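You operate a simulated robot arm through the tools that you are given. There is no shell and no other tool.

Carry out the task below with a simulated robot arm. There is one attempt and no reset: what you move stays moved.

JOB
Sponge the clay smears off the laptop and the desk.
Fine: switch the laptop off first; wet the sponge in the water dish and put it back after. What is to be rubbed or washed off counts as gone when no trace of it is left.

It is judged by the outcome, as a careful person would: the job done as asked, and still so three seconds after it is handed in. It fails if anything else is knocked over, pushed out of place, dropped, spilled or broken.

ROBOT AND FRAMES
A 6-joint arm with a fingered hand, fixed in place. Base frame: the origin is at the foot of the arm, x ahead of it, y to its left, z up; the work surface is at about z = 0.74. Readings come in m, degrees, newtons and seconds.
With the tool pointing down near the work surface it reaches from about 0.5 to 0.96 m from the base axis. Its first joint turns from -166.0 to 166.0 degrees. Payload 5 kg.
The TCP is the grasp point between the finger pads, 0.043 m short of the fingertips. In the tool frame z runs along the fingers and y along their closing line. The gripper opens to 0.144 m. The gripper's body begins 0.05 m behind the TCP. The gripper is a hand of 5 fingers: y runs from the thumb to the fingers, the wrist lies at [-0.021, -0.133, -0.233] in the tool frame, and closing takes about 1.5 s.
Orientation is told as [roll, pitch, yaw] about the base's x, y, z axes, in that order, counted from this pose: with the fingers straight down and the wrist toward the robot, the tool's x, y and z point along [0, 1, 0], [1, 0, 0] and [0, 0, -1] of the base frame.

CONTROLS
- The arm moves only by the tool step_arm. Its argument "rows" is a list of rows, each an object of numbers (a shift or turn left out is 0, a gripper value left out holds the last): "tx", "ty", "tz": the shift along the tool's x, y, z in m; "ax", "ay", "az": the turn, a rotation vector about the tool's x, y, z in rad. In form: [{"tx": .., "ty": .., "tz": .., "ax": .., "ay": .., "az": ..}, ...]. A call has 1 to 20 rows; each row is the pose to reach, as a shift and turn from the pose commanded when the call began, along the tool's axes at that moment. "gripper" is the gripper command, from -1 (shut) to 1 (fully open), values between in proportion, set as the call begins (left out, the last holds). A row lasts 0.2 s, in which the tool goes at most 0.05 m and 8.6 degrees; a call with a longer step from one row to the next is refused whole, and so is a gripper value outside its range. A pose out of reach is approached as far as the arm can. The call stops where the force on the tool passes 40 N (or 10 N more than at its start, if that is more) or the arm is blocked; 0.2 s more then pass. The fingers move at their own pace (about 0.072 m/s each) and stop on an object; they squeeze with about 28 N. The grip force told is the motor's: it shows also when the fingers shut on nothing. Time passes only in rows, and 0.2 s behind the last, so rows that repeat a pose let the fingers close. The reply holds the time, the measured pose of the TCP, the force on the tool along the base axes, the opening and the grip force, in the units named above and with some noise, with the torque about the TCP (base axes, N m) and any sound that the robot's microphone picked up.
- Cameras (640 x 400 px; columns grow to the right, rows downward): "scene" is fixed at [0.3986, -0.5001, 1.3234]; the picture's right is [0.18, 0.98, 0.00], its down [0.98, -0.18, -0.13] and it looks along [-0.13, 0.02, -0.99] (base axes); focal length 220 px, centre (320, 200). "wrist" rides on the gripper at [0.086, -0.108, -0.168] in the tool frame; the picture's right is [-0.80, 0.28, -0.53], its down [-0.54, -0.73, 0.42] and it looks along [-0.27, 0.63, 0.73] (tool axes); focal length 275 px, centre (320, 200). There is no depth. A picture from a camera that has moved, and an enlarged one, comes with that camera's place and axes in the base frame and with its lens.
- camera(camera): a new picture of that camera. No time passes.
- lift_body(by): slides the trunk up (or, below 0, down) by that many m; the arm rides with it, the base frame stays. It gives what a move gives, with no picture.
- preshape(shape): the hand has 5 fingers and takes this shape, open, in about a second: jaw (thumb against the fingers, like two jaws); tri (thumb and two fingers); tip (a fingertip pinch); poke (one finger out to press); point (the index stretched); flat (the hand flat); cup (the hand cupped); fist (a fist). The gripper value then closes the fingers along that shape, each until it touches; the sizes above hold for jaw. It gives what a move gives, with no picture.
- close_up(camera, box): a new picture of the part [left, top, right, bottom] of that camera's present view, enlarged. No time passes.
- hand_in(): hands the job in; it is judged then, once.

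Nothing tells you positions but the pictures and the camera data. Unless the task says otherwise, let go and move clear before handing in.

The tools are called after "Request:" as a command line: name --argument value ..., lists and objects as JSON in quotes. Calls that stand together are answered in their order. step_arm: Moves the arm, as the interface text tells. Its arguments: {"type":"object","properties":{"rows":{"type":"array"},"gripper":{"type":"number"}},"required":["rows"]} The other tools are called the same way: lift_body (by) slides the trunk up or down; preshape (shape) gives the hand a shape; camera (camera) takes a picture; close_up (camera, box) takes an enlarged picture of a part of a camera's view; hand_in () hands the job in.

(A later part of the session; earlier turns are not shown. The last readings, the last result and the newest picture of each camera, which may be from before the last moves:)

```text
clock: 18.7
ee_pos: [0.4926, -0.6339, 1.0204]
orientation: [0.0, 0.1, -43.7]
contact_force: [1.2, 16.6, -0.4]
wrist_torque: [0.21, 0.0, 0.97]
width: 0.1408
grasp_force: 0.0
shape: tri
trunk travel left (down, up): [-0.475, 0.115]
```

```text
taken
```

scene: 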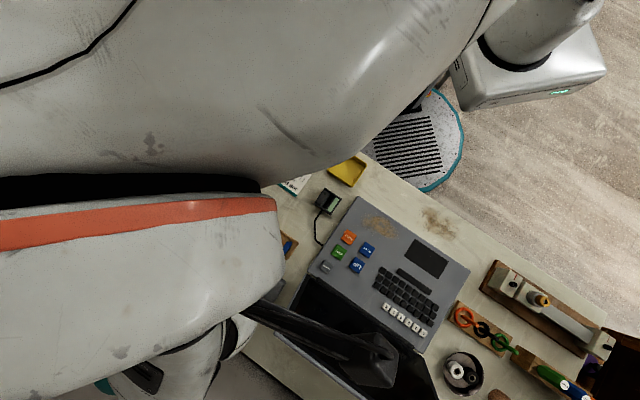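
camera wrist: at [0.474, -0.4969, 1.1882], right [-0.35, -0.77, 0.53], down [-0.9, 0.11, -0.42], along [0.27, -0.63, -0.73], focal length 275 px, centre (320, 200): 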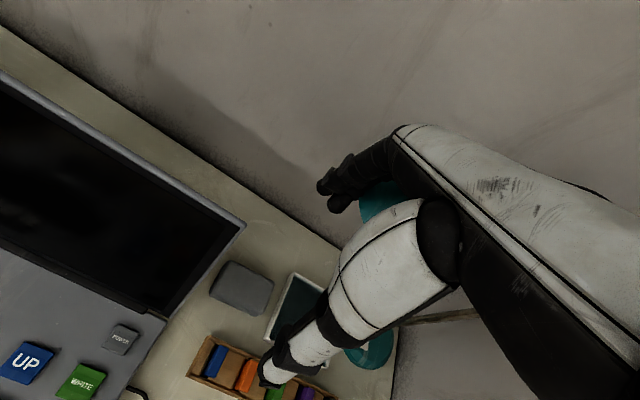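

The reply shows a 17 N push along y: the hand has touched something, most likely the teal lamp that hangs over the desk on that side. I'll back off at once along the opposite direction and look.

Request:
step_arm --rows '[{"tx": 0.0145, "ty": -0.0138}, {"tx": 0.043, "ty": -0.0415}, {"tx": 0.065, "ty": -0.062}, {"tx": 0.0868, "ty": -0.083}, {"tx": 0.0868, "ty": -0.083}]'

Request:
camera --camera "wrist"

Request:
camera --camera "scene"

```text
clock: 19.9
ee_pos: [0.4915, -0.5179, 1.0173]
orientation: [-0.1, 0.0, -43.9]
contact_force: [-0.7, -0.1, 0.5]
wrist_torque: [-0.03, 0.0, 0.02]
width: 0.1438
grasp_force: 0.0
shape: tri
trunk travel left (down, up): [-0.475, 0.115]
```

```text
taken
camera wrist: at [0.4732, -0.38, 1.1839], right [-0.35, -0.77, 0.54], down [-0.9, 0.11, -0.42], along [0.27, -0.63, -0.73], focal length 275 px, centre (320, 200)
```

wrist: 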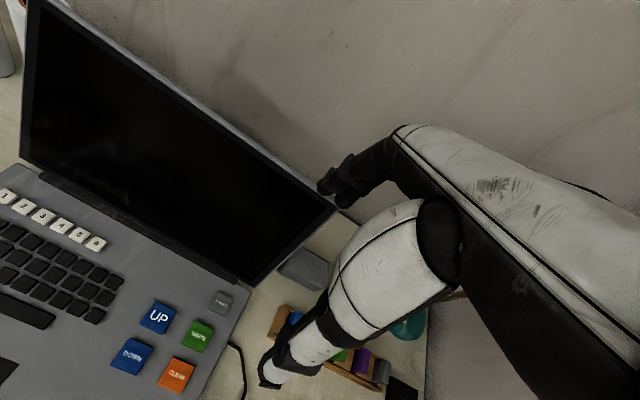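

```text
taken
```

scene: 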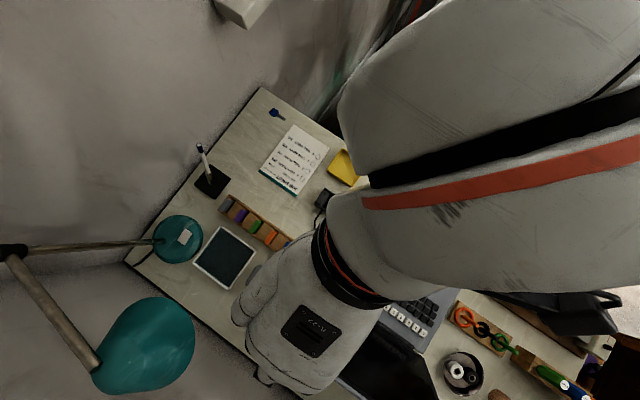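

The lamp looks unmoved in the overhead picture; its shade hangs at about (0.51, -0.74) with its rim near z = 1.01, so I must work underneath it at low height. I'll compare the lamp with the first enlarged picture and shift to the user side of the sponge, lower down.

Request:
close_up --camera "scene" --box '[0, 200, 240, 400]'

Request:
step_arm --rows '[{"tx": -0.04, "ty": -0.0177, "tz": 0.0}, {"tx": -0.08, "ty": -0.0177, "tz": 0.01}, {"tx": -0.0905, "ty": -0.0177, "tz": 0.045}, {"tx": -0.0905, "ty": -0.0177, "tz": 0.087}, {"tx": -0.0905, "ty": -0.0177, "tz": 0.087}]'

Request:
camera --camera "wrist"

Request:
camera --camera "scene"

```text
2.00 times, centred on (120, 300) of scene
camera zoom: at [0.3986, -0.5001, 1.3234], right [0.18, 0.98, 0.0], down [0.98, -0.18, -0.13], along [-0.13, 0.02, -0.99], focal length 440 px, centre (720, 0)
```

zoom: 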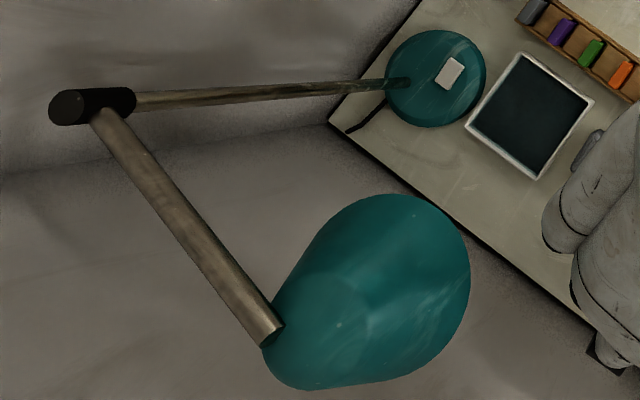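

```text
clock: 21.1
ee_pos: [0.4169, -0.5715, 0.9335]
orientation: [-0.1, 0.0, -44.0]
contact_force: [-0.5, -0.3, 0.2]
wrist_torque: [0.0, 0.01, 0.01]
width: 0.144
grasp_force: 0.1
shape: tri
trunk travel left (down, up): [-0.475, 0.115]
```

```text
taken
camera wrist: at [0.3978, -0.4347, 1.1012], right [-0.35, -0.77, 0.54], down [-0.9, 0.11, -0.42], along [0.27, -0.63, -0.73], focal length 275 px, centre (320, 200)
```

wrist: 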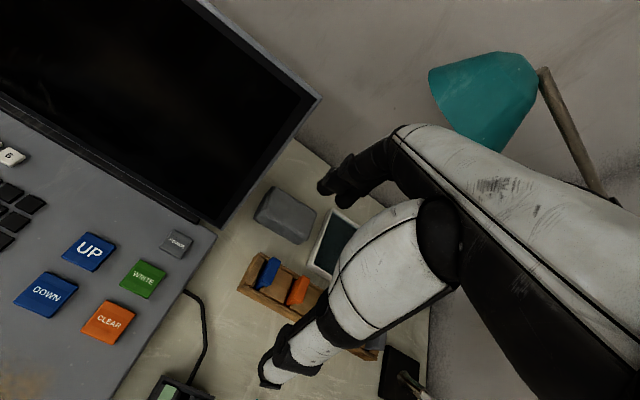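

```text
taken
```

scene: 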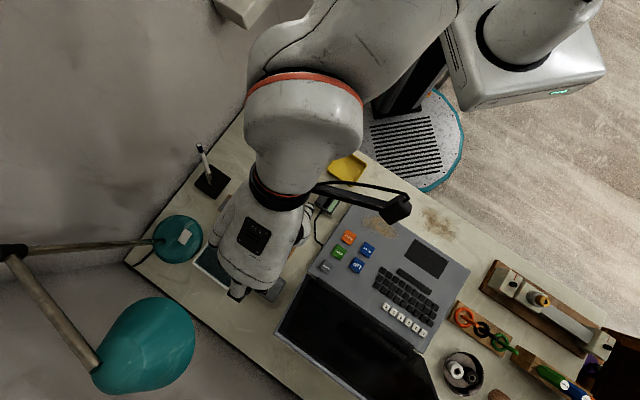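

The lamp is where it was. Now I see the sponge past the open thumb and fingers; I'll zoom in to gauge its height and place.

Request:
close_up --camera "wrist" --box '[230, 140, 390, 280]'

Request:
close_up --camera "scene" --box '[180, 220, 320, 320]'

Request:
close_up --camera "wrist" --box '[230, 240, 400, 400]'

```text
2.86 times, centred on (310, 210) of wrist
camera zoom: at [0.3978, -0.4347, 1.1012], right [-0.35, -0.77, 0.54], down [-0.9, 0.11, -0.42], along [0.27, -0.63, -0.73], focal length 786 px, centre (349, 171)
```

zoom: 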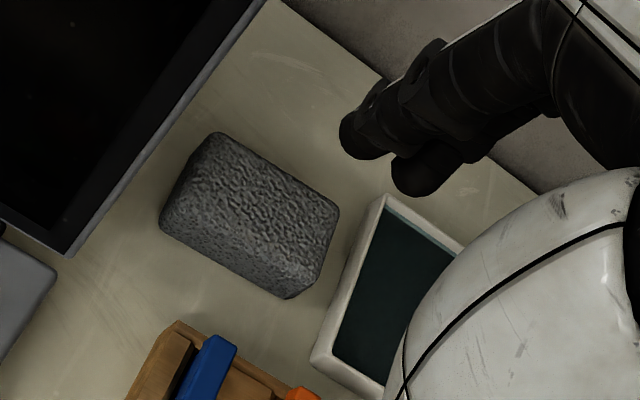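

```text
4.00 times, centred on (250, 270) of scene
camera zoom: at [0.3986, -0.5001, 1.3234], right [0.18, 0.98, 0.0], down [0.98, -0.18, -0.13], along [-0.13, 0.02, -0.99], focal length 880 px, centre (600, -80)
```

zoom: 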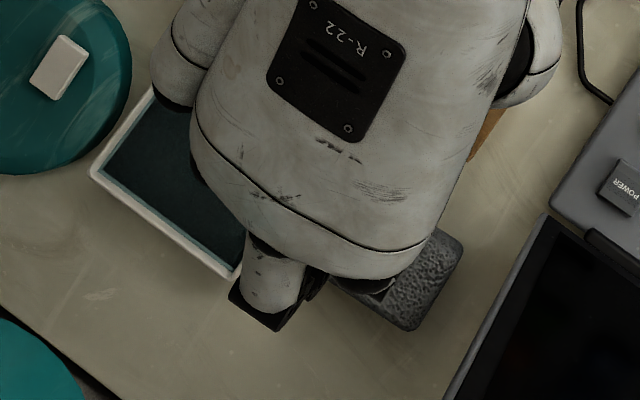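

```text
2.50 times, centred on (315, 320) of wrist
camera zoom: at [0.3978, -0.4347, 1.1012], right [-0.35, -0.77, 0.54], down [-0.9, 0.11, -0.42], along [0.27, -0.63, -0.73], focal length 688 px, centre (332, -100)
```

zoom: 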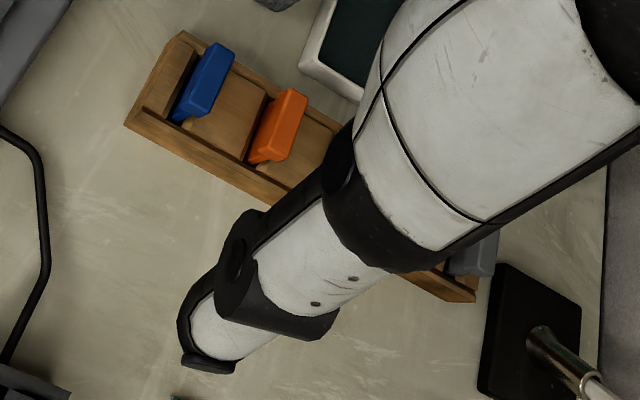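

Request:
close_up --camera "wrist" --box '[250, 180, 322, 250]'

Request:
close_up --camera "wrist" --box '[300, 140, 390, 210]'

```text
5.71 times, centred on (286, 215) of wrist
camera zoom: at [0.3978, -0.4347, 1.1012], right [-0.35, -0.77, 0.54], down [-0.9, 0.11, -0.42], along [0.27, -0.63, -0.73], focal length 1573 px, centre (514, 114)
```

zoom: 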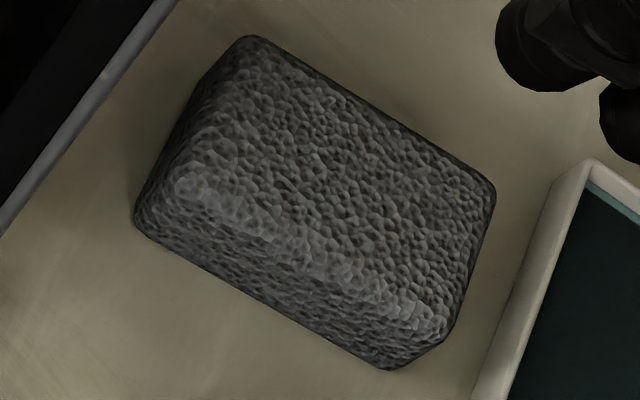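

```text
5.71 times, centred on (345, 175) of wrist
camera zoom: at [0.3978, -0.4347, 1.1012], right [-0.35, -0.77, 0.54], down [-0.9, 0.11, -0.42], along [0.27, -0.63, -0.73], focal length 1573 px, centre (177, 343)
```

zoom: 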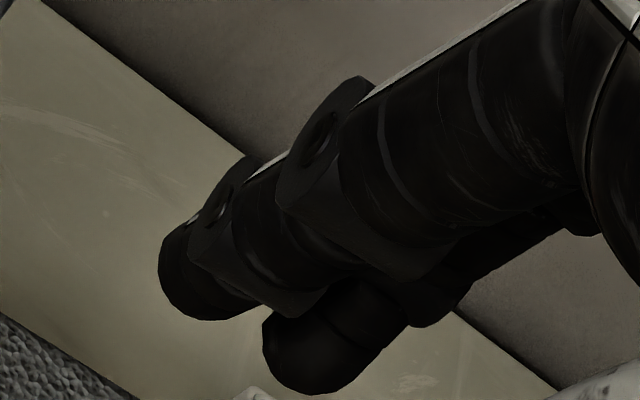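

The sponge measures roughly 7.7 × 5 × 3 cm, centred near (0.506, -0.657), with its long side parallel to the laptop. The rack end is close on the thumb side, so I'll narrow the opening to about 8.5 cm before going in.

Request:
step_arm --rows '[{"tz": 0.0}, {"tz": 0.0}, {"tz": 0.0}, {"tz": 0.0}]' --gripper 0.2

Request:
camera --camera "wrist"

Request:
close_up --camera "wrist" --box '[230, 180, 390, 320]'

```text
clock: 22.1
ee_pos: [0.4171, -0.5727, 0.9326]
orientation: [-0.2, 0.0, -43.9]
contact_force: [-1.1, 0.1, 0.6]
wrist_torque: [-0.02, 0.01, -0.02]
width: 0.0867
grasp_force: 0.0
shape: tri
trunk travel left (down, up): [-0.475, 0.115]
```

```text
taken
camera wrist: at [0.3979, -0.4344, 1.1016], right [-0.35, -0.77, 0.54], down [-0.9, 0.11, -0.42], along [0.27, -0.63, -0.73], focal length 275 px, centre (320, 200)
```

wrist: 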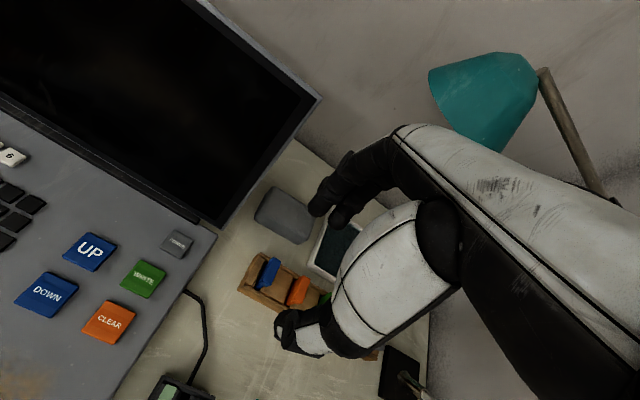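

```text
2.86 times, centred on (310, 250) of wrist
camera zoom: at [0.3979, -0.4344, 1.1016], right [-0.35, -0.77, 0.54], down [-0.9, 0.11, -0.42], along [0.27, -0.63, -0.73], focal length 786 px, centre (349, 57)
```

zoom: 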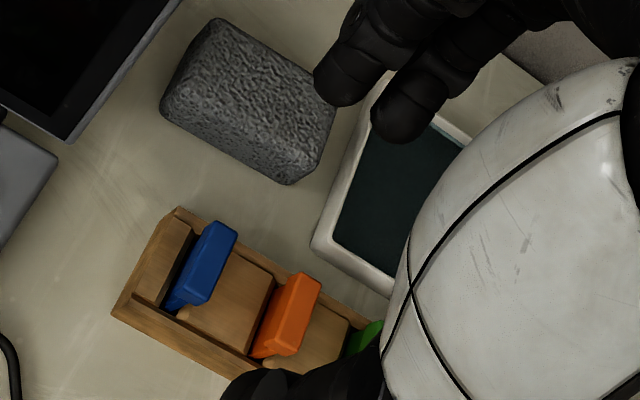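

The chips in the rack stand up to about z = 0.79, right behind where the thumb goes, so I'll pass over them with some height, stay under the lamp rim (about 1.0), and stop just short of the sponge to look.

Request:
step_arm --rows '[{"ty": 0.03, "tz": 0.025}, {"ty": 0.0625, "tz": 0.0576}, {"ty": 0.083, "tz": 0.067}, {"ty": 0.1025, "tz": 0.0756}, {"ty": 0.1025, "tz": 0.0756}]'

Request:
camera --camera "wrist"

Request:
close_up --camera "wrist" --box '[200, 160, 380, 360]'

Request:
camera --camera "scene"

```text
clock: 23.3
ee_pos: [0.4903, -0.6444, 0.8568]
orientation: [-0.1, -0.1, -43.9]
contact_force: [0.0, -0.4, -1.3]
wrist_torque: [0.0, 0.0, 0.0]
width: 0.0868
grasp_force: 0.0
shape: tri
trunk travel left (down, up): [-0.475, 0.115]
```

```text
taken
camera wrist: at [0.4714, -0.5069, 1.0247], right [-0.35, -0.77, 0.54], down [-0.9, 0.11, -0.42], along [0.27, -0.63, -0.73], focal length 275 px, centre (320, 200)
```

wrist: 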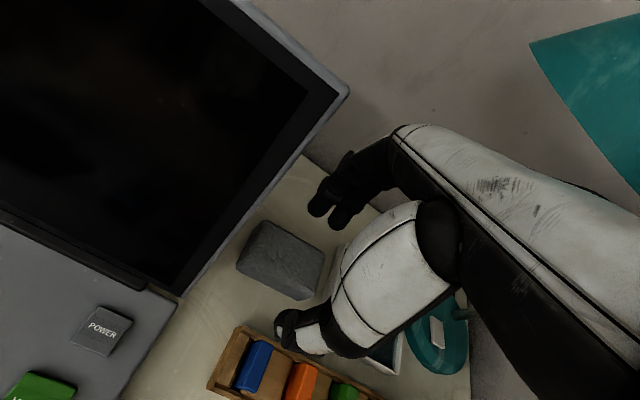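

```text
2.00 times, centred on (290, 260) of wrist
camera zoom: at [0.4714, -0.5069, 1.0247], right [-0.35, -0.77, 0.54], down [-0.9, 0.11, -0.42], along [0.27, -0.63, -0.73], focal length 551 px, centre (380, 80)
```

zoom: 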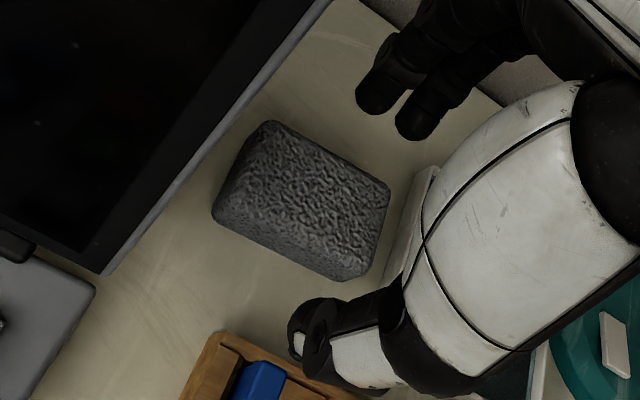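

```text
taken
```

scene: 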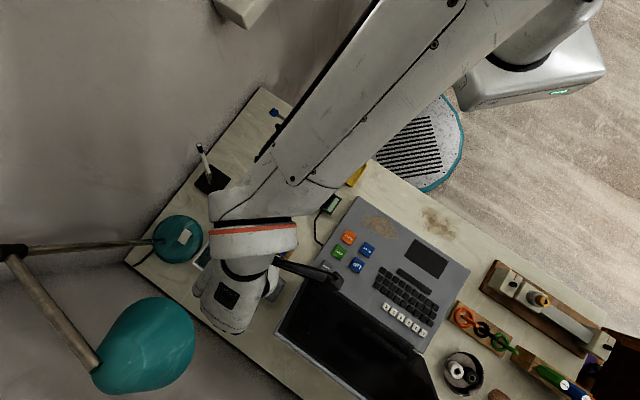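

The sponge sits nicely between thumb and fingers in the wrist view. I'll narrow the opening a little more, go forward the last 2 cm and come down beside it.

Request:
step_arm --rows '[{"tx": 0.002, "ty": 0.01, "tz": 0.0}, {"tx": 0.004, "ty": 0.02, "tz": 0.005}, {"tx": 0.004, "ty": 0.024, "tz": 0.02}, {"tx": 0.004, "ty": 0.024, "tz": 0.037}, {"tx": 0.004, "ty": 0.024, "tz": 0.037}]' --gripper 0.0

Request:
camera --camera "wrist"

Request:
close_up --camera "wrist" --box '[220, 160, 380, 340]'

```text
clock: 24.5
ee_pos: [0.5107, -0.6572, 0.8193]
orientation: [-0.2, 0.0, -43.8]
contact_force: [-0.3, 0.7, -1.1]
wrist_torque: [0.01, -0.01, 0.04]
width: 0.0727
grasp_force: 0.1
shape: tri
trunk travel left (down, up): [-0.475, 0.115]
```

```text
taken
camera wrist: at [0.4917, -0.5203, 0.9868], right [-0.35, -0.77, 0.54], down [-0.9, 0.11, -0.42], along [0.27, -0.63, -0.73], focal length 275 px, centre (320, 200)
```

wrist: 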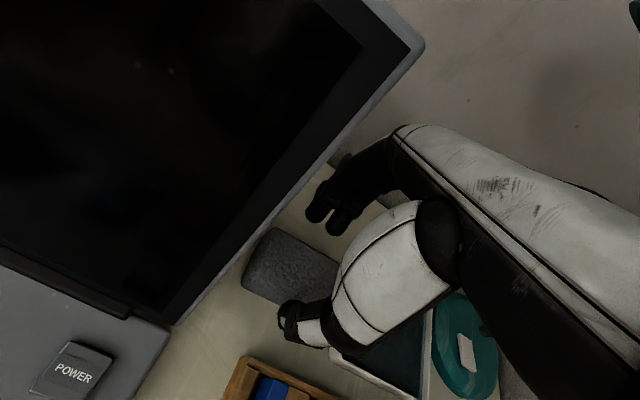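

```text
2.22 times, centred on (300, 250) of wrist
camera zoom: at [0.4917, -0.5203, 0.9868], right [-0.35, -0.77, 0.54], down [-0.9, 0.11, -0.42], along [0.27, -0.63, -0.73], focal length 612 px, centre (364, 89)
```

zoom: 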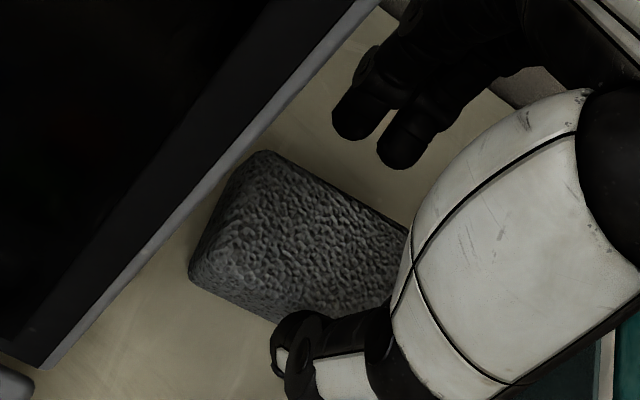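

The sponge is centred under the grasp point. I'll come down the last 2.5 cm slowly.

Request:
step_arm --rows '[{"tz": 0.008}, {"tz": 0.016}, {"tz": 0.0245}, {"tz": 0.0245}]'

Request:
close_up --camera "wrist" --box '[220, 160, 380, 340]'

```text
clock: 25.5
ee_pos: [0.5105, -0.6558, 0.7933]
orientation: [0.0, 0.0, -43.9]
contact_force: [-1.5, 0.2, -0.1]
wrist_torque: [-0.03, 0.0, 0.0]
width: 0.0724
grasp_force: 0.0
shape: tri
trunk travel left (down, up): [-0.475, 0.115]
```

```text
2.22 times, centred on (300, 250) of wrist
camera zoom: at [0.4905, -0.5178, 0.9604], right [-0.35, -0.77, 0.54], down [-0.9, 0.11, -0.42], along [0.27, -0.63, -0.73], focal length 612 px, centre (364, 89)
```

zoom: 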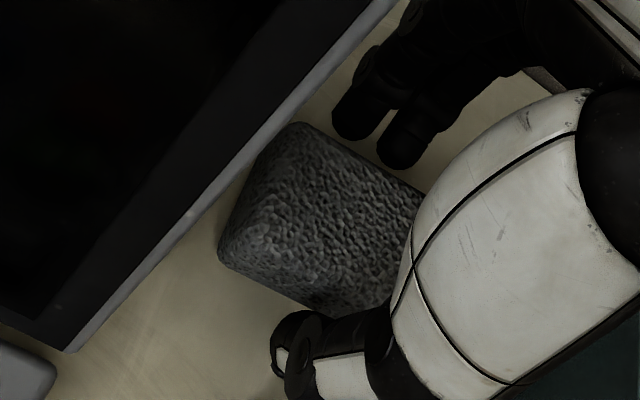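

Nothing touches yet and the fingers straddle the sponge. I'll close the grip now.

Request:
step_arm --rows '[{"tz": 0.0}, {"tz": 0.0}, {"tz": 0.0}, {"tz": 0.0}, {"tz": 0.0}, {"tz": 0.0}]' --gripper -1

Request:
close_up --camera "wrist" --box '[220, 160, 380, 340]'

```text
clock: 26.9
ee_pos: [0.5102, -0.6549, 0.7936]
orientation: [-0.1, 0.0, -43.8]
contact_force: [0.6, 0.6, 0.3]
wrist_torque: [-0.01, -0.01, 0.03]
width: 0.0498
grasp_force: 28.1
shape: tri
trunk travel left (down, up): [-0.475, 0.115]
```

```text
2.22 times, centred on (300, 250) of wrist
camera zoom: at [0.4905, -0.5178, 0.9606], right [-0.35, -0.77, 0.54], down [-0.9, 0.11, -0.42], along [0.27, -0.63, -0.73], focal length 612 px, centre (364, 89)
```

zoom: 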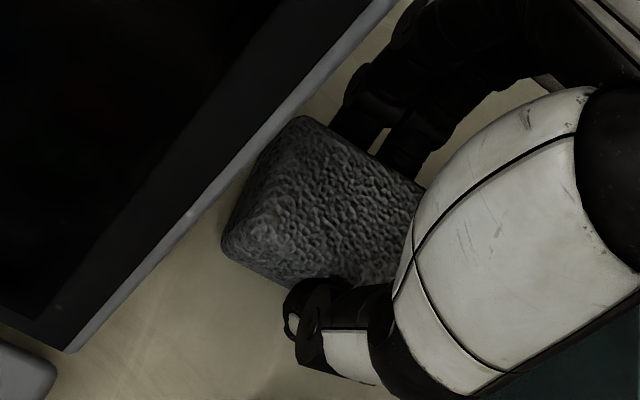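

The sponge is gripped (5 cm, 28 N). I'll lift it about 4.5 cm, still under the lamp rim, and check that it came along.

Request:
step_arm --rows '[{"tz": -0.015}, {"tz": -0.03}, {"tz": -0.045}, {"tz": -0.045}]'

Request:
camera --camera "wrist"

Request:
camera --camera "scene"

```text
clock: 27.9
ee_pos: [0.5097, -0.6566, 0.8398]
orientation: [-0.1, -0.1, -43.8]
contact_force: [0.0, 0.4, -0.7]
wrist_torque: [0.0, 0.0, 0.01]
width: 0.0497
grasp_force: 27.4
shape: tri
trunk travel left (down, up): [-0.475, 0.115]
```

```text
taken
camera wrist: at [0.491, -0.5187, 1.007], right [-0.35, -0.77, 0.54], down [-0.9, 0.11, -0.42], along [0.27, -0.63, -0.73], focal length 275 px, centre (320, 200)
```

wrist: 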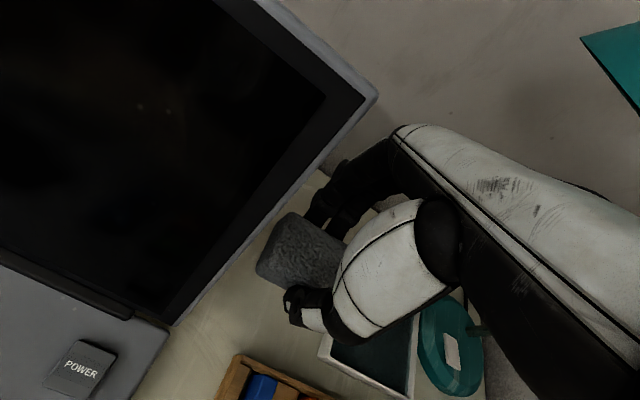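

```text
taken
```

scene: 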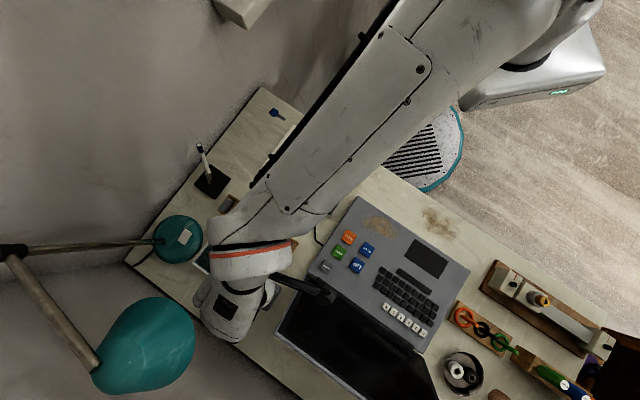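

The sponge is in hand. I'll carry it sideways over the dish in two stages, watching for any contact.

Request:
step_arm --rows '[{"tx": -0.025}, {"tx": -0.05}, {"tx": -0.075, "ty": 0.002}, {"tx": -0.075, "ty": 0.002}]'

Request:
camera --camera "wrist"

Request:
camera --camera "scene"

```text
clock: 28.9
ee_pos: [0.4595, -0.7117, 0.8384]
orientation: [-0.2, 0.0, -44.0]
contact_force: [-1.2, -0.6, -0.6]
wrist_torque: [-0.01, -0.01, -0.04]
width: 0.0497
grasp_force: 27.3
shape: tri
trunk travel left (down, up): [-0.475, 0.115]
```

```text
taken
camera wrist: at [0.4403, -0.5746, 1.0053], right [-0.35, -0.77, 0.54], down [-0.9, 0.11, -0.42], along [0.27, -0.63, -0.73], focal length 275 px, centre (320, 200)
```

wrist: 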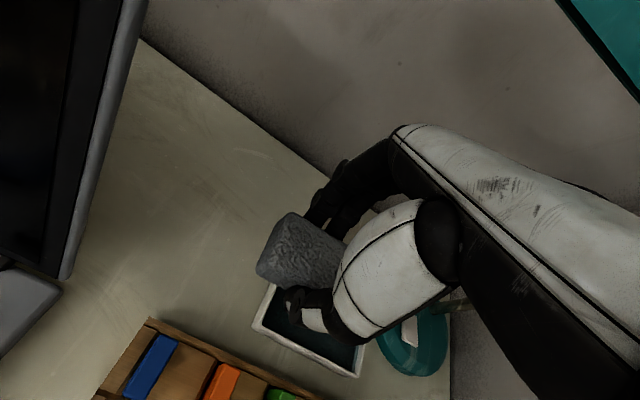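

```text
taken
```

scene: 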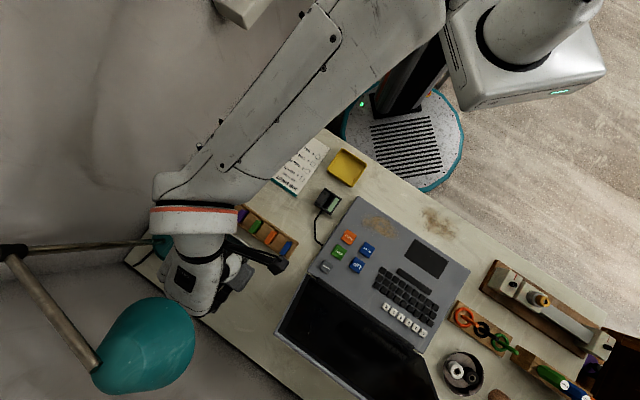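

The sponge is halfway to the dish and nothing touches. I'll zoom to place the dish precisely.

Request:
close_up --camera "wrist" --box '[230, 260, 400, 390]'

```text
3.08 times, centred on (315, 325) of wrist
camera zoom: at [0.4403, -0.5746, 1.0053], right [-0.35, -0.77, 0.54], down [-0.9, 0.11, -0.42], along [0.27, -0.63, -0.73], focal length 847 px, centre (335, -185)
```

zoom: 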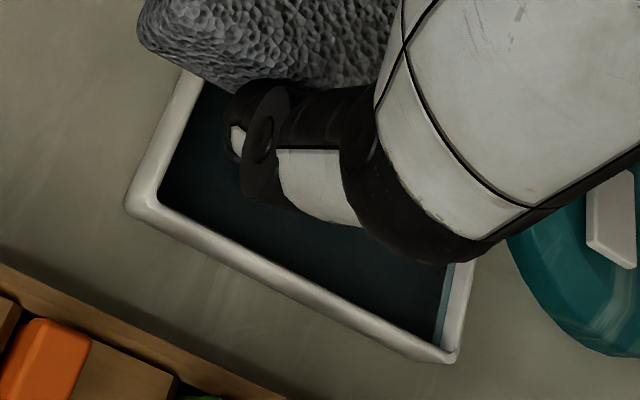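

The dish centre is near (0.427, -0.747). I'll move the remaining 5 cm over it and look before lowering.

Request:
step_arm --rows '[{"tx": -0.024}, {"tx": -0.048, "ty": 0.001}, {"tx": -0.048, "ty": 0.001}]'

Request:
close_up --camera "wrist" --box '[230, 200, 400, 350]'

Request:
camera --camera "scene"

```text
clock: 29.7
ee_pos: [0.4281, -0.7467, 0.8387]
orientation: [-0.2, -0.1, -44.0]
contact_force: [-0.3, 0.1, -0.1]
wrist_torque: [0.03, 0.05, 0.01]
width: 0.0495
grasp_force: 28.1
shape: tri
trunk travel left (down, up): [-0.475, 0.115]
```

```text
2.67 times, centred on (315, 275) of wrist
camera zoom: at [0.4088, -0.6099, 1.0064], right [-0.35, -0.77, 0.54], down [-0.9, 0.11, -0.42], along [0.27, -0.63, -0.73], focal length 734 px, centre (333, 0)
```

zoom: 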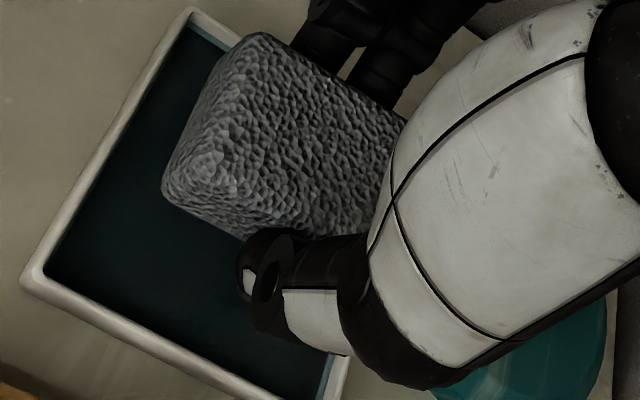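

```text
taken
```

scene: 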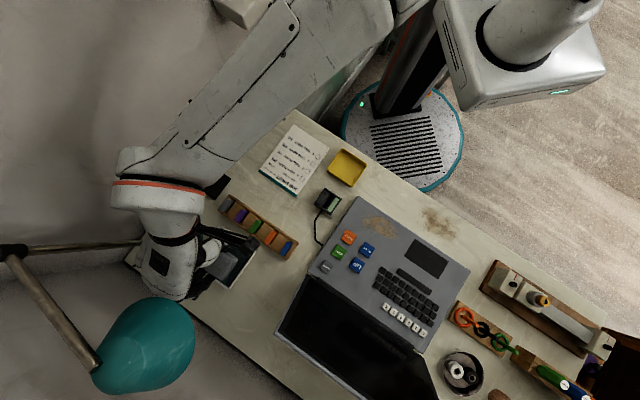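

The sponge is centred over the dish within a few millimetres. I'll lower it into the water in small steps and stop at light contact.

Request:
step_arm --rows '[{"tx": -0.003, "tz": 0.01}, {"tx": -0.003, "tz": 0.02}, {"tx": -0.003, "tz": 0.028}, {"tx": -0.003, "tz": 0.028}]'

Request:
close_up --camera "wrist" --box '[230, 200, 400, 350]'

```text
clock: 30.7
ee_pos: [0.4261, -0.7507, 0.8102]
orientation: [-0.1, 0.1, -43.9]
contact_force: [0.6, 0.4, -1.7]
wrist_torque: [-0.03, 0.0, 0.04]
width: 0.0496
grasp_force: 27.9
shape: tri
trunk travel left (down, up): [-0.475, 0.115]
```

```text
2.67 times, centred on (315, 275) of wrist
camera zoom: at [0.4064, -0.6121, 0.9787], right [-0.35, -0.77, 0.54], down [-0.9, 0.11, -0.42], along [0.27, -0.63, -0.73], focal length 734 px, centre (333, 0)
```

zoom: 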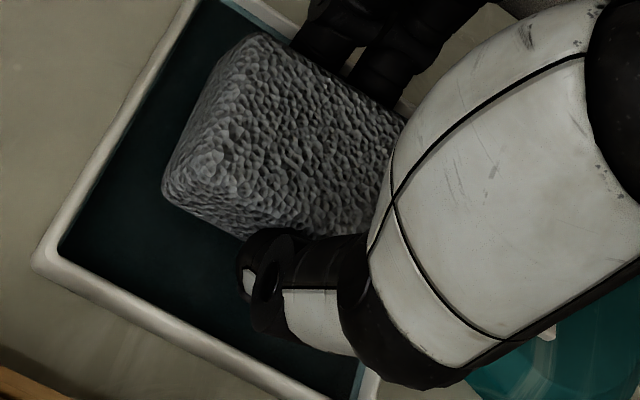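

No contact yet. I'll lower a bit further in small steps.

Request:
step_arm --rows '[{"tz": 0.003}, {"tz": 0.006}, {"tz": 0.009}, {"tz": 0.009}]'

Request:
close_up --camera "wrist" --box '[230, 200, 400, 350]'

```text
clock: 31.7
ee_pos: [0.4244, -0.7489, 0.8031]
orientation: [-0.2, -0.1, -43.9]
contact_force: [1.2, 0.2, 2.8]
wrist_torque: [0.0, -0.07, 0.02]
width: 0.0496
grasp_force: 27.6
shape: tri
trunk travel left (down, up): [-0.475, 0.115]
```

```text
2.67 times, centred on (315, 275) of wrist
camera zoom: at [0.4051, -0.6118, 0.9709], right [-0.35, -0.77, 0.54], down [-0.9, 0.11, -0.42], along [0.27, -0.63, -0.73], focal length 734 px, centre (333, 0)
```

zoom: 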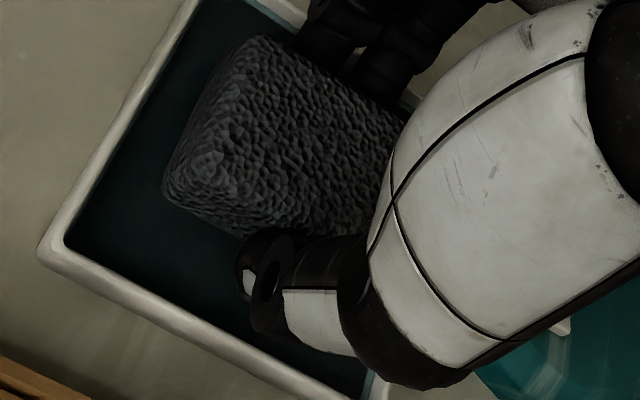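

The sponge has turned darker, so it is wet, with only about 3 N of contact. I'll lift it straight out and let it drip over the dish for a moment.

Request:
step_arm --rows '[{"tz": 0.0}, {"tz": 0.0}, {"tz": -0.01}, {"tz": -0.02}, {"tz": -0.03}, {"tz": -0.036}, {"tz": -0.036}, {"tz": -0.036}, {"tz": -0.036}, {"tz": -0.036}, {"tz": -0.036}]'

Request:
close_up --camera "wrist" --box '[230, 200, 400, 350]'

```text
clock: 34.1
ee_pos: [0.4232, -0.7497, 0.8369]
orientation: [-0.2, 0.1, -43.9]
contact_force: [0.5, -0.1, -0.2]
wrist_torque: [-0.01, 0.01, 0.0]
width: 0.0496
grasp_force: 27.9
shape: tri
trunk travel left (down, up): [-0.475, 0.115]
```

```text
2.67 times, centred on (315, 275) of wrist
camera zoom: at [0.405, -0.6127, 1.0058], right [-0.35, -0.77, 0.54], down [-0.9, 0.11, -0.42], along [0.27, -0.63, -0.73], focal length 734 px, centre (333, 0)
```

zoom: 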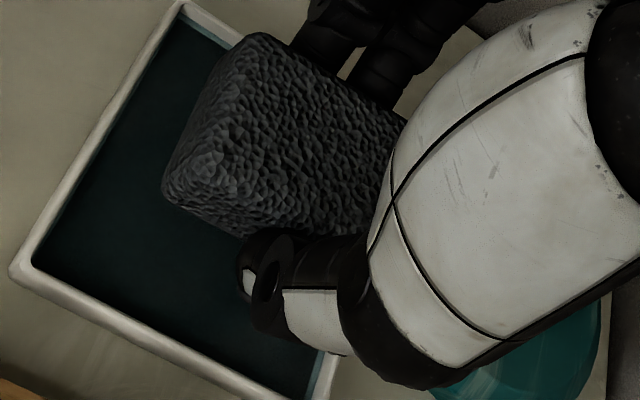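

The sponge is wet and well held. I'll back out from under the lamp toward the user side, rising as I go so the sponge clears the chips in the rack.

Request:
step_arm --rows '[{"ty": -0.01, "tz": -0.006}, {"ty": -0.02, "tz": -0.016}, {"ty": -0.04, "tz": -0.031}, {"ty": -0.06, "tz": -0.048}, {"ty": -0.08, "tz": -0.075}, {"ty": -0.11, "tz": -0.11}, {"ty": -0.15, "tz": -0.13}, {"ty": -0.15, "tz": -0.13}]'

Request:
camera --camera "scene"

Request:
camera --camera "wrist"

```text
clock: 35.9
ee_pos: [0.3169, -0.6453, 0.9676]
orientation: [-0.2, 0.0, -43.9]
contact_force: [0.7, -0.4, 0.6]
wrist_torque: [-0.03, -0.04, 0.01]
width: 0.0496
grasp_force: 27.6
shape: tri
trunk travel left (down, up): [-0.475, 0.115]
```

```text
taken
```

scene: 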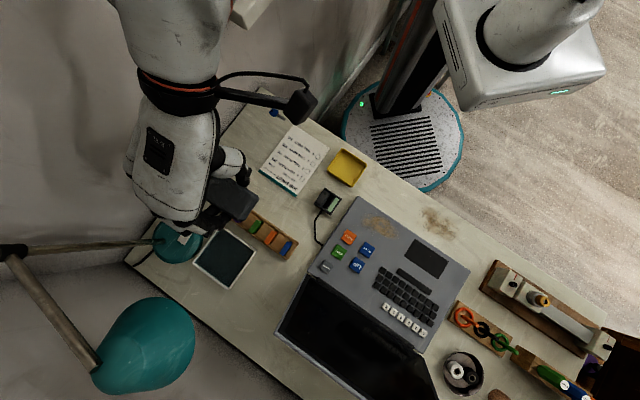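

```text
taken
camera wrist: at [0.2969, -0.508, 1.1357], right [-0.35, -0.77, 0.54], down [-0.9, 0.11, -0.42], along [0.27, -0.63, -0.73], focal length 275 px, centre (320, 200)
```

wrist: 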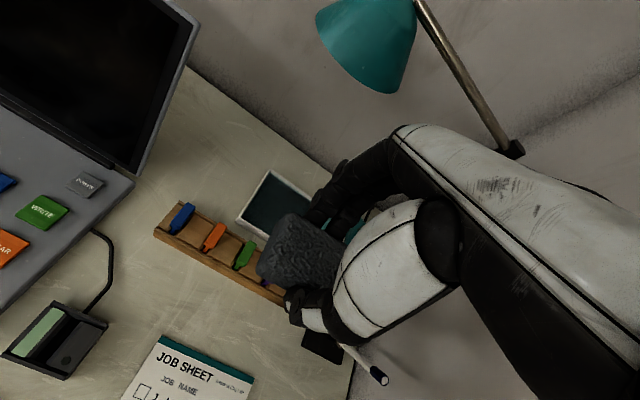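

Clear of the lamp, everything is still in place. I'll carry the sponge over to hover above the laptop smear.

Request:
step_arm --rows '[{"tx": 0.0355, "ty": -0.0164}, {"tx": 0.0709, "ty": -0.0328}, {"tx": 0.1064, "ty": -0.0492}, {"tx": 0.1418, "ty": -0.0656}, {"tx": 0.1773, "ty": -0.082}, {"tx": 0.2127, "ty": -0.0984, "tz": 0.01}, {"tx": 0.2482, "ty": -0.1148, "tz": 0.03}, {"tx": 0.2836, "ty": -0.1312, "tz": 0.05}, {"tx": 0.2836, "ty": -0.1312, "tz": 0.05}]'

Request:
camera --camera "scene"

Request:
camera --camera "wrist"

```text
clock: 37.9
ee_pos: [0.4201, -0.3508, 0.915]
orientation: [-0.1, -0.1, -43.9]
contact_force: [0.0, 0.1, -0.6]
wrist_torque: [-0.03, 0.0, 0.03]
width: 0.0496
grasp_force: 28.3
shape: tri
trunk travel left (down, up): [-0.475, 0.115]
```

```text
taken
```

scene: 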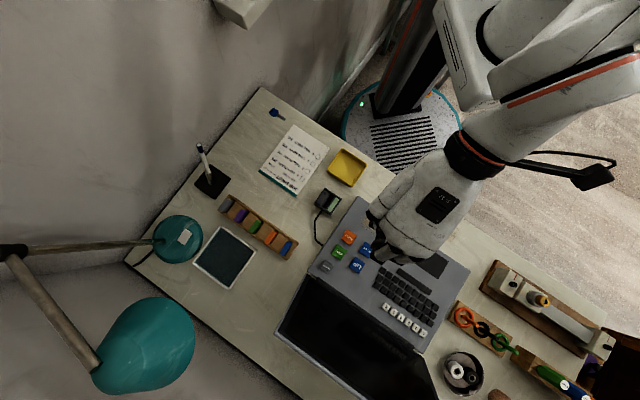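

```text
taken
camera wrist: at [0.4007, -0.2132, 1.0825], right [-0.35, -0.77, 0.54], down [-0.9, 0.11, -0.42], along [0.27, -0.63, -0.73], focal length 275 px, centre (320, 200)
```

wrist: 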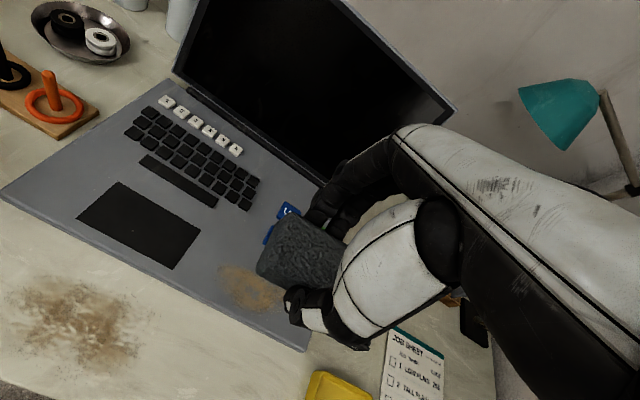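

I have a good view of both smears from here. I'll zoom in on them to get their exact extents.

Request:
close_up --camera "wrist" --box '[190, 230, 320, 350]'

Request:
close_up --camera "wrist" --box '[0, 230, 190, 400]'

Request:
close_up --camera "scene" --box '[330, 180, 490, 280]'

```text
3.33 times, centred on (255, 290) of wrist
camera zoom: at [0.4007, -0.2132, 1.0825], right [-0.35, -0.77, 0.54], down [-0.9, 0.11, -0.42], along [0.27, -0.63, -0.73], focal length 918 px, centre (537, -100)
```

zoom: 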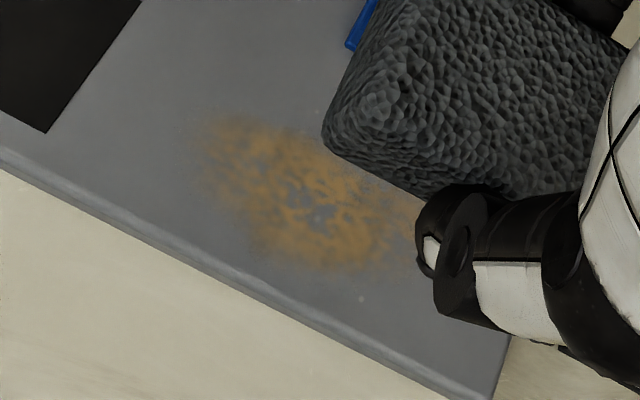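

```text
2.35 times, centred on (95, 315) of wrist
camera zoom: at [0.4007, -0.2132, 1.0825], right [-0.35, -0.77, 0.54], down [-0.9, 0.11, -0.42], along [0.27, -0.63, -0.73], focal length 648 px, centre (849, -71)
```

zoom: 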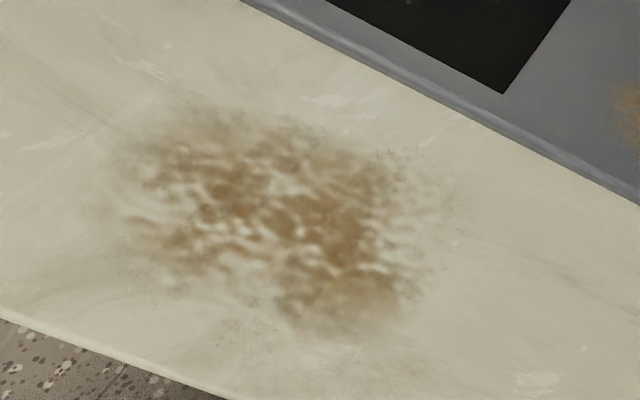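

```text
4.00 times, centred on (410, 230) of scene
camera zoom: at [0.3986, -0.5001, 1.3234], right [0.18, 0.98, 0.0], down [0.98, -0.18, -0.13], along [-0.13, 0.02, -0.99], focal length 880 px, centre (-40, 80)
```

zoom: 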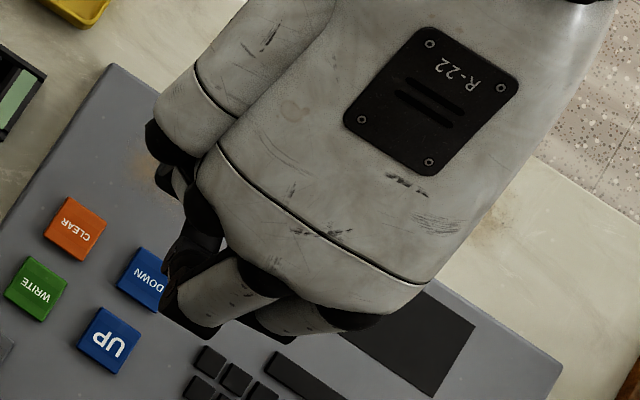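

The laptop smear spans about 10 cm along the laptop's width and 4 cm in depth, centred near (0.419, -0.350), right under the sponge. I'll lower until the sponge just nears the deck.

Request:
step_arm --rows '[{"tz": 0.03}, {"tz": 0.06}, {"tz": 0.08}, {"tz": 0.091}, {"tz": 0.091}]'

Request:
close_up --camera "wrist" --box '[200, 170, 380, 350]'

```text
clock: 39.1
ee_pos: [0.4147, -0.345, 0.8236]
orientation: [-5.2, 0.8, -34.8]
contact_force: [-1.5, -3.4, 0.6]
wrist_torque: [0.36, -0.16, -0.19]
width: 0.0498
grasp_force: 28.0
shape: tri
out of reach, approached as far as the arm can: row 2, 3
trunk travel left (down, up): [-0.475, 0.115]
```

```text
2.22 times, centred on (290, 260) of wrist
camera zoom: at [0.3851, -0.202, 0.9842], right [-0.19, -0.78, 0.6], down [-0.93, -0.06, -0.36], along [0.32, -0.62, -0.71], focal length 612 px, centre (387, 67)
```

zoom: 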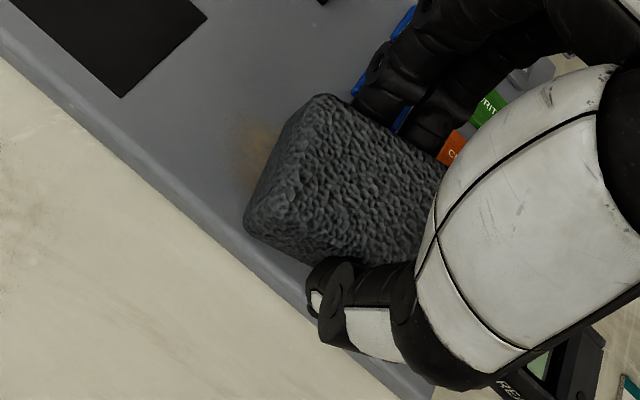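

Partway down the arm ran short of reach and the hand turned slightly; I'll hold still a moment and read the pose again.

Request:
step_arm --rows '[{"tz": 0.0}, {"tz": 0.0}]'

Request:
camera --camera "scene"

```text
clock: 39.7
ee_pos: [0.4185, -0.3483, 0.8256]
orientation: [0.0, 0.1, -43.9]
contact_force: [0.3, 0.7, 0.3]
wrist_torque: [-0.03, -0.02, -0.04]
width: 0.0494
grasp_force: 28.1
shape: tri
trunk travel left (down, up): [-0.475, 0.115]
```

```text
taken
```

scene: 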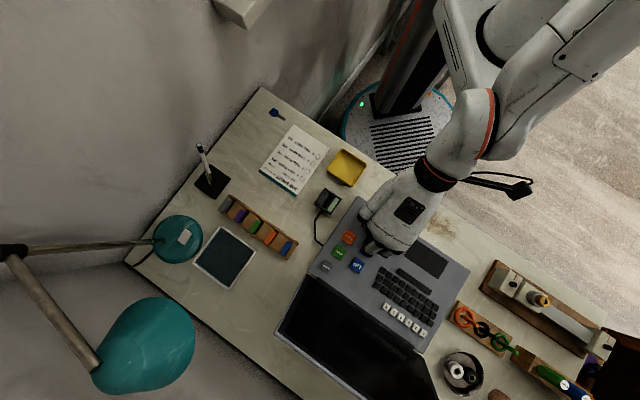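

It has settled at the commanded pose with the right orientation. I'll look closely at the clearance between the fingers and the keys before touching down.

Request:
close_up --camera "wrist" --box '[200, 170, 380, 350]'

Request:
close_up --camera "scene" --box '[330, 190, 450, 280]'

```text
2.22 times, centred on (290, 260) of wrist
camera zoom: at [0.3999, -0.2113, 0.9938], right [-0.35, -0.77, 0.54], down [-0.9, 0.11, -0.42], along [0.27, -0.63, -0.73], focal length 612 px, centre (387, 67)
```

zoom: 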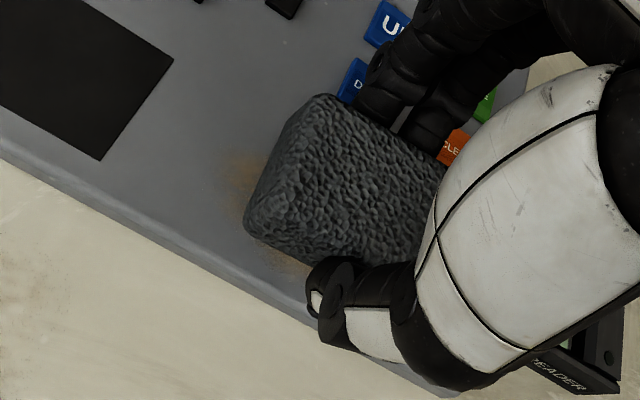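

```text
4.44 times, centred on (390, 235) of scene
camera zoom: at [0.3986, -0.5001, 1.3234], right [0.18, 0.98, 0.0], down [0.98, -0.18, -0.13], along [-0.13, 0.02, -0.99], focal length 978 px, centre (9, 44)
```

zoom: 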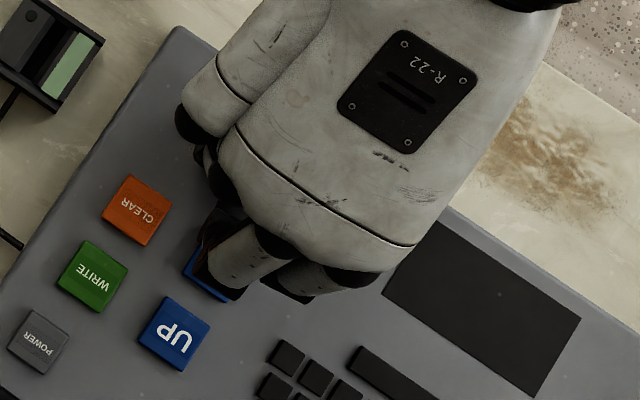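

The fingertips clear the keys by about a centimetre in depth. I'll lower in small steps until the sponge presses lightly on the deck.

Request:
step_arm --rows '[{"tz": 0.005}, {"tz": 0.01}, {"tz": 0.01}]'

```text
clock: 40.5
ee_pos: [0.418, -0.3493, 0.8164]
orientation: [-0.1, 0.0, -43.8]
contact_force: [-0.8, 0.9, -0.5]
wrist_torque: [0.02, 0.03, 0.03]
width: 0.0495
grasp_force: 28.5
shape: tri
trunk travel left (down, up): [-0.475, 0.115]
```

The sponge is still just above the deck with no force. I'll go a little lower.

Request:
step_arm --rows '[{"tz": 0.002}, {"tz": 0.004}, {"tz": 0.004}]'

```text
clock: 41.3
ee_pos: [0.4181, -0.3501, 0.8127]
orientation: [0.0, 0.1, -43.9]
contact_force: [-0.4, -0.6, -1.2]
wrist_torque: [-0.03, 0.01, -0.01]
width: 0.0496
grasp_force: 27.5
shape: tri
trunk travel left (down, up): [-0.475, 0.115]
```

Request:
step_arm --rows '[{"tz": 0.002}, {"tz": 0.004}, {"tz": 0.004}]'

Request:
close_up --camera "wrist" --box '[200, 170, 380, 350]'

```text
clock: 42.1
ee_pos: [0.4199, -0.3503, 0.81]
orientation: [0.1, 0.2, -44.0]
contact_force: [-1.9, 3.2, 10.0]
wrist_torque: [0.08, -0.01, 0.04]
width: 0.0497
grasp_force: 27.7
shape: tri
trunk travel left (down, up): [-0.475, 0.115]
```

```text
2.22 times, centred on (290, 260) of wrist
camera zoom: at [0.4009, -0.2131, 0.9783], right [-0.35, -0.77, 0.53], down [-0.9, 0.12, -0.42], along [0.26, -0.63, -0.73], focal length 612 px, centre (387, 67)
```

zoom: 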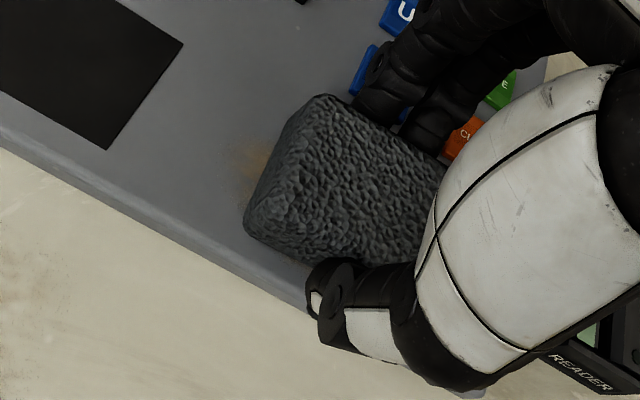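

The sponge now rests on the deck with about 10 N. I'll wipe back and forth along the smear.

Request:
step_arm --rows '[{"tx": 0.012}, {"tx": 0.024}, {"tx": 0.034}, {"tx": 0.022}, {"tx": 0.01}, {"tx": -0.002}, {"tx": -0.014}, {"tx": -0.026}, {"tx": -0.034}, {"tx": -0.022}, {"tx": -0.01}, {"tx": 0.002}, {"tx": 0.014}, {"tx": 0.026}, {"tx": 0.034}, {"tx": 0.022}, {"tx": 0.01}, {"tx": 0.0}]'

Request:
camera --camera "wrist"

```text
clock: 43.1
ee_pos: [0.4303, -0.3335, 0.8092]
orientation: [1.9, 0.3, -42.6]
contact_force: [-6.3, -4.0, 18.2]
wrist_torque: [-0.09, 0.29, -0.04]
width: 0.0517
grasp_force: 28.2
shape: tri
out of reach, approached as far as the arm can: row 1, 2, 3, 4
trunk travel left (down, up): [-0.475, 0.115]
stopped in row 4: the force on the tool passed its limit at 42 N (the readings are from after the stop); the commanded pose is now the measured one
```

```text
taken
camera wrist: at [0.4055, -0.2014, 0.9799], right [-0.34, -0.79, 0.51], down [-0.89, 0.1, -0.44], along [0.29, -0.6, -0.74], focal length 275 px, centre (320, 200)
```

wrist: 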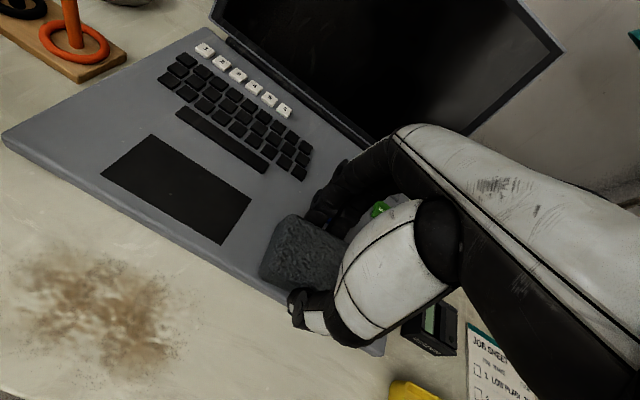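

The force limit stopped the stroke: here the arm is at its inner reach limit and pushed down too hard. I'll lift off gently and check that nothing was disturbed.

Request:
step_arm --rows '[{"tz": -0.01}, {"tz": -0.03}, {"tz": -0.05}, {"tz": -0.07}, {"tz": -0.07}]'

Request:
camera --camera "wrist"

Request:
camera --camera "scene"

```text
clock: 44.3
ee_pos: [0.4288, -0.3343, 0.8764]
orientation: [2.0, 0.6, -42.8]
contact_force: [0.1, -0.5, 0.1]
wrist_torque: [0.0, 0.0, 0.02]
width: 0.0507
grasp_force: 27.5
shape: tri
out of reach, approached as far as the arm can: row 4
trunk travel left (down, up): [-0.475, 0.115]
```

```text
taken
camera wrist: at [0.4056, -0.2027, 1.0485], right [-0.34, -0.79, 0.5], down [-0.89, 0.11, -0.43], along [0.29, -0.6, -0.75], focal length 275 px, centre (320, 200)
```

wrist: 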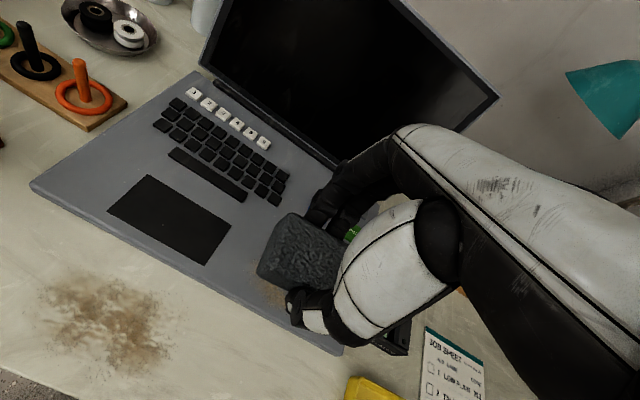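

```text
taken
```

scene: 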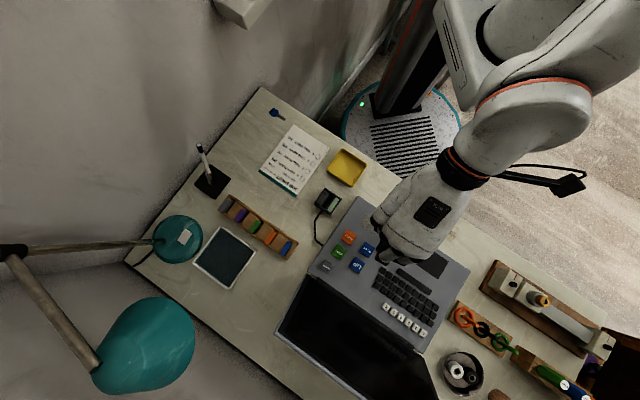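

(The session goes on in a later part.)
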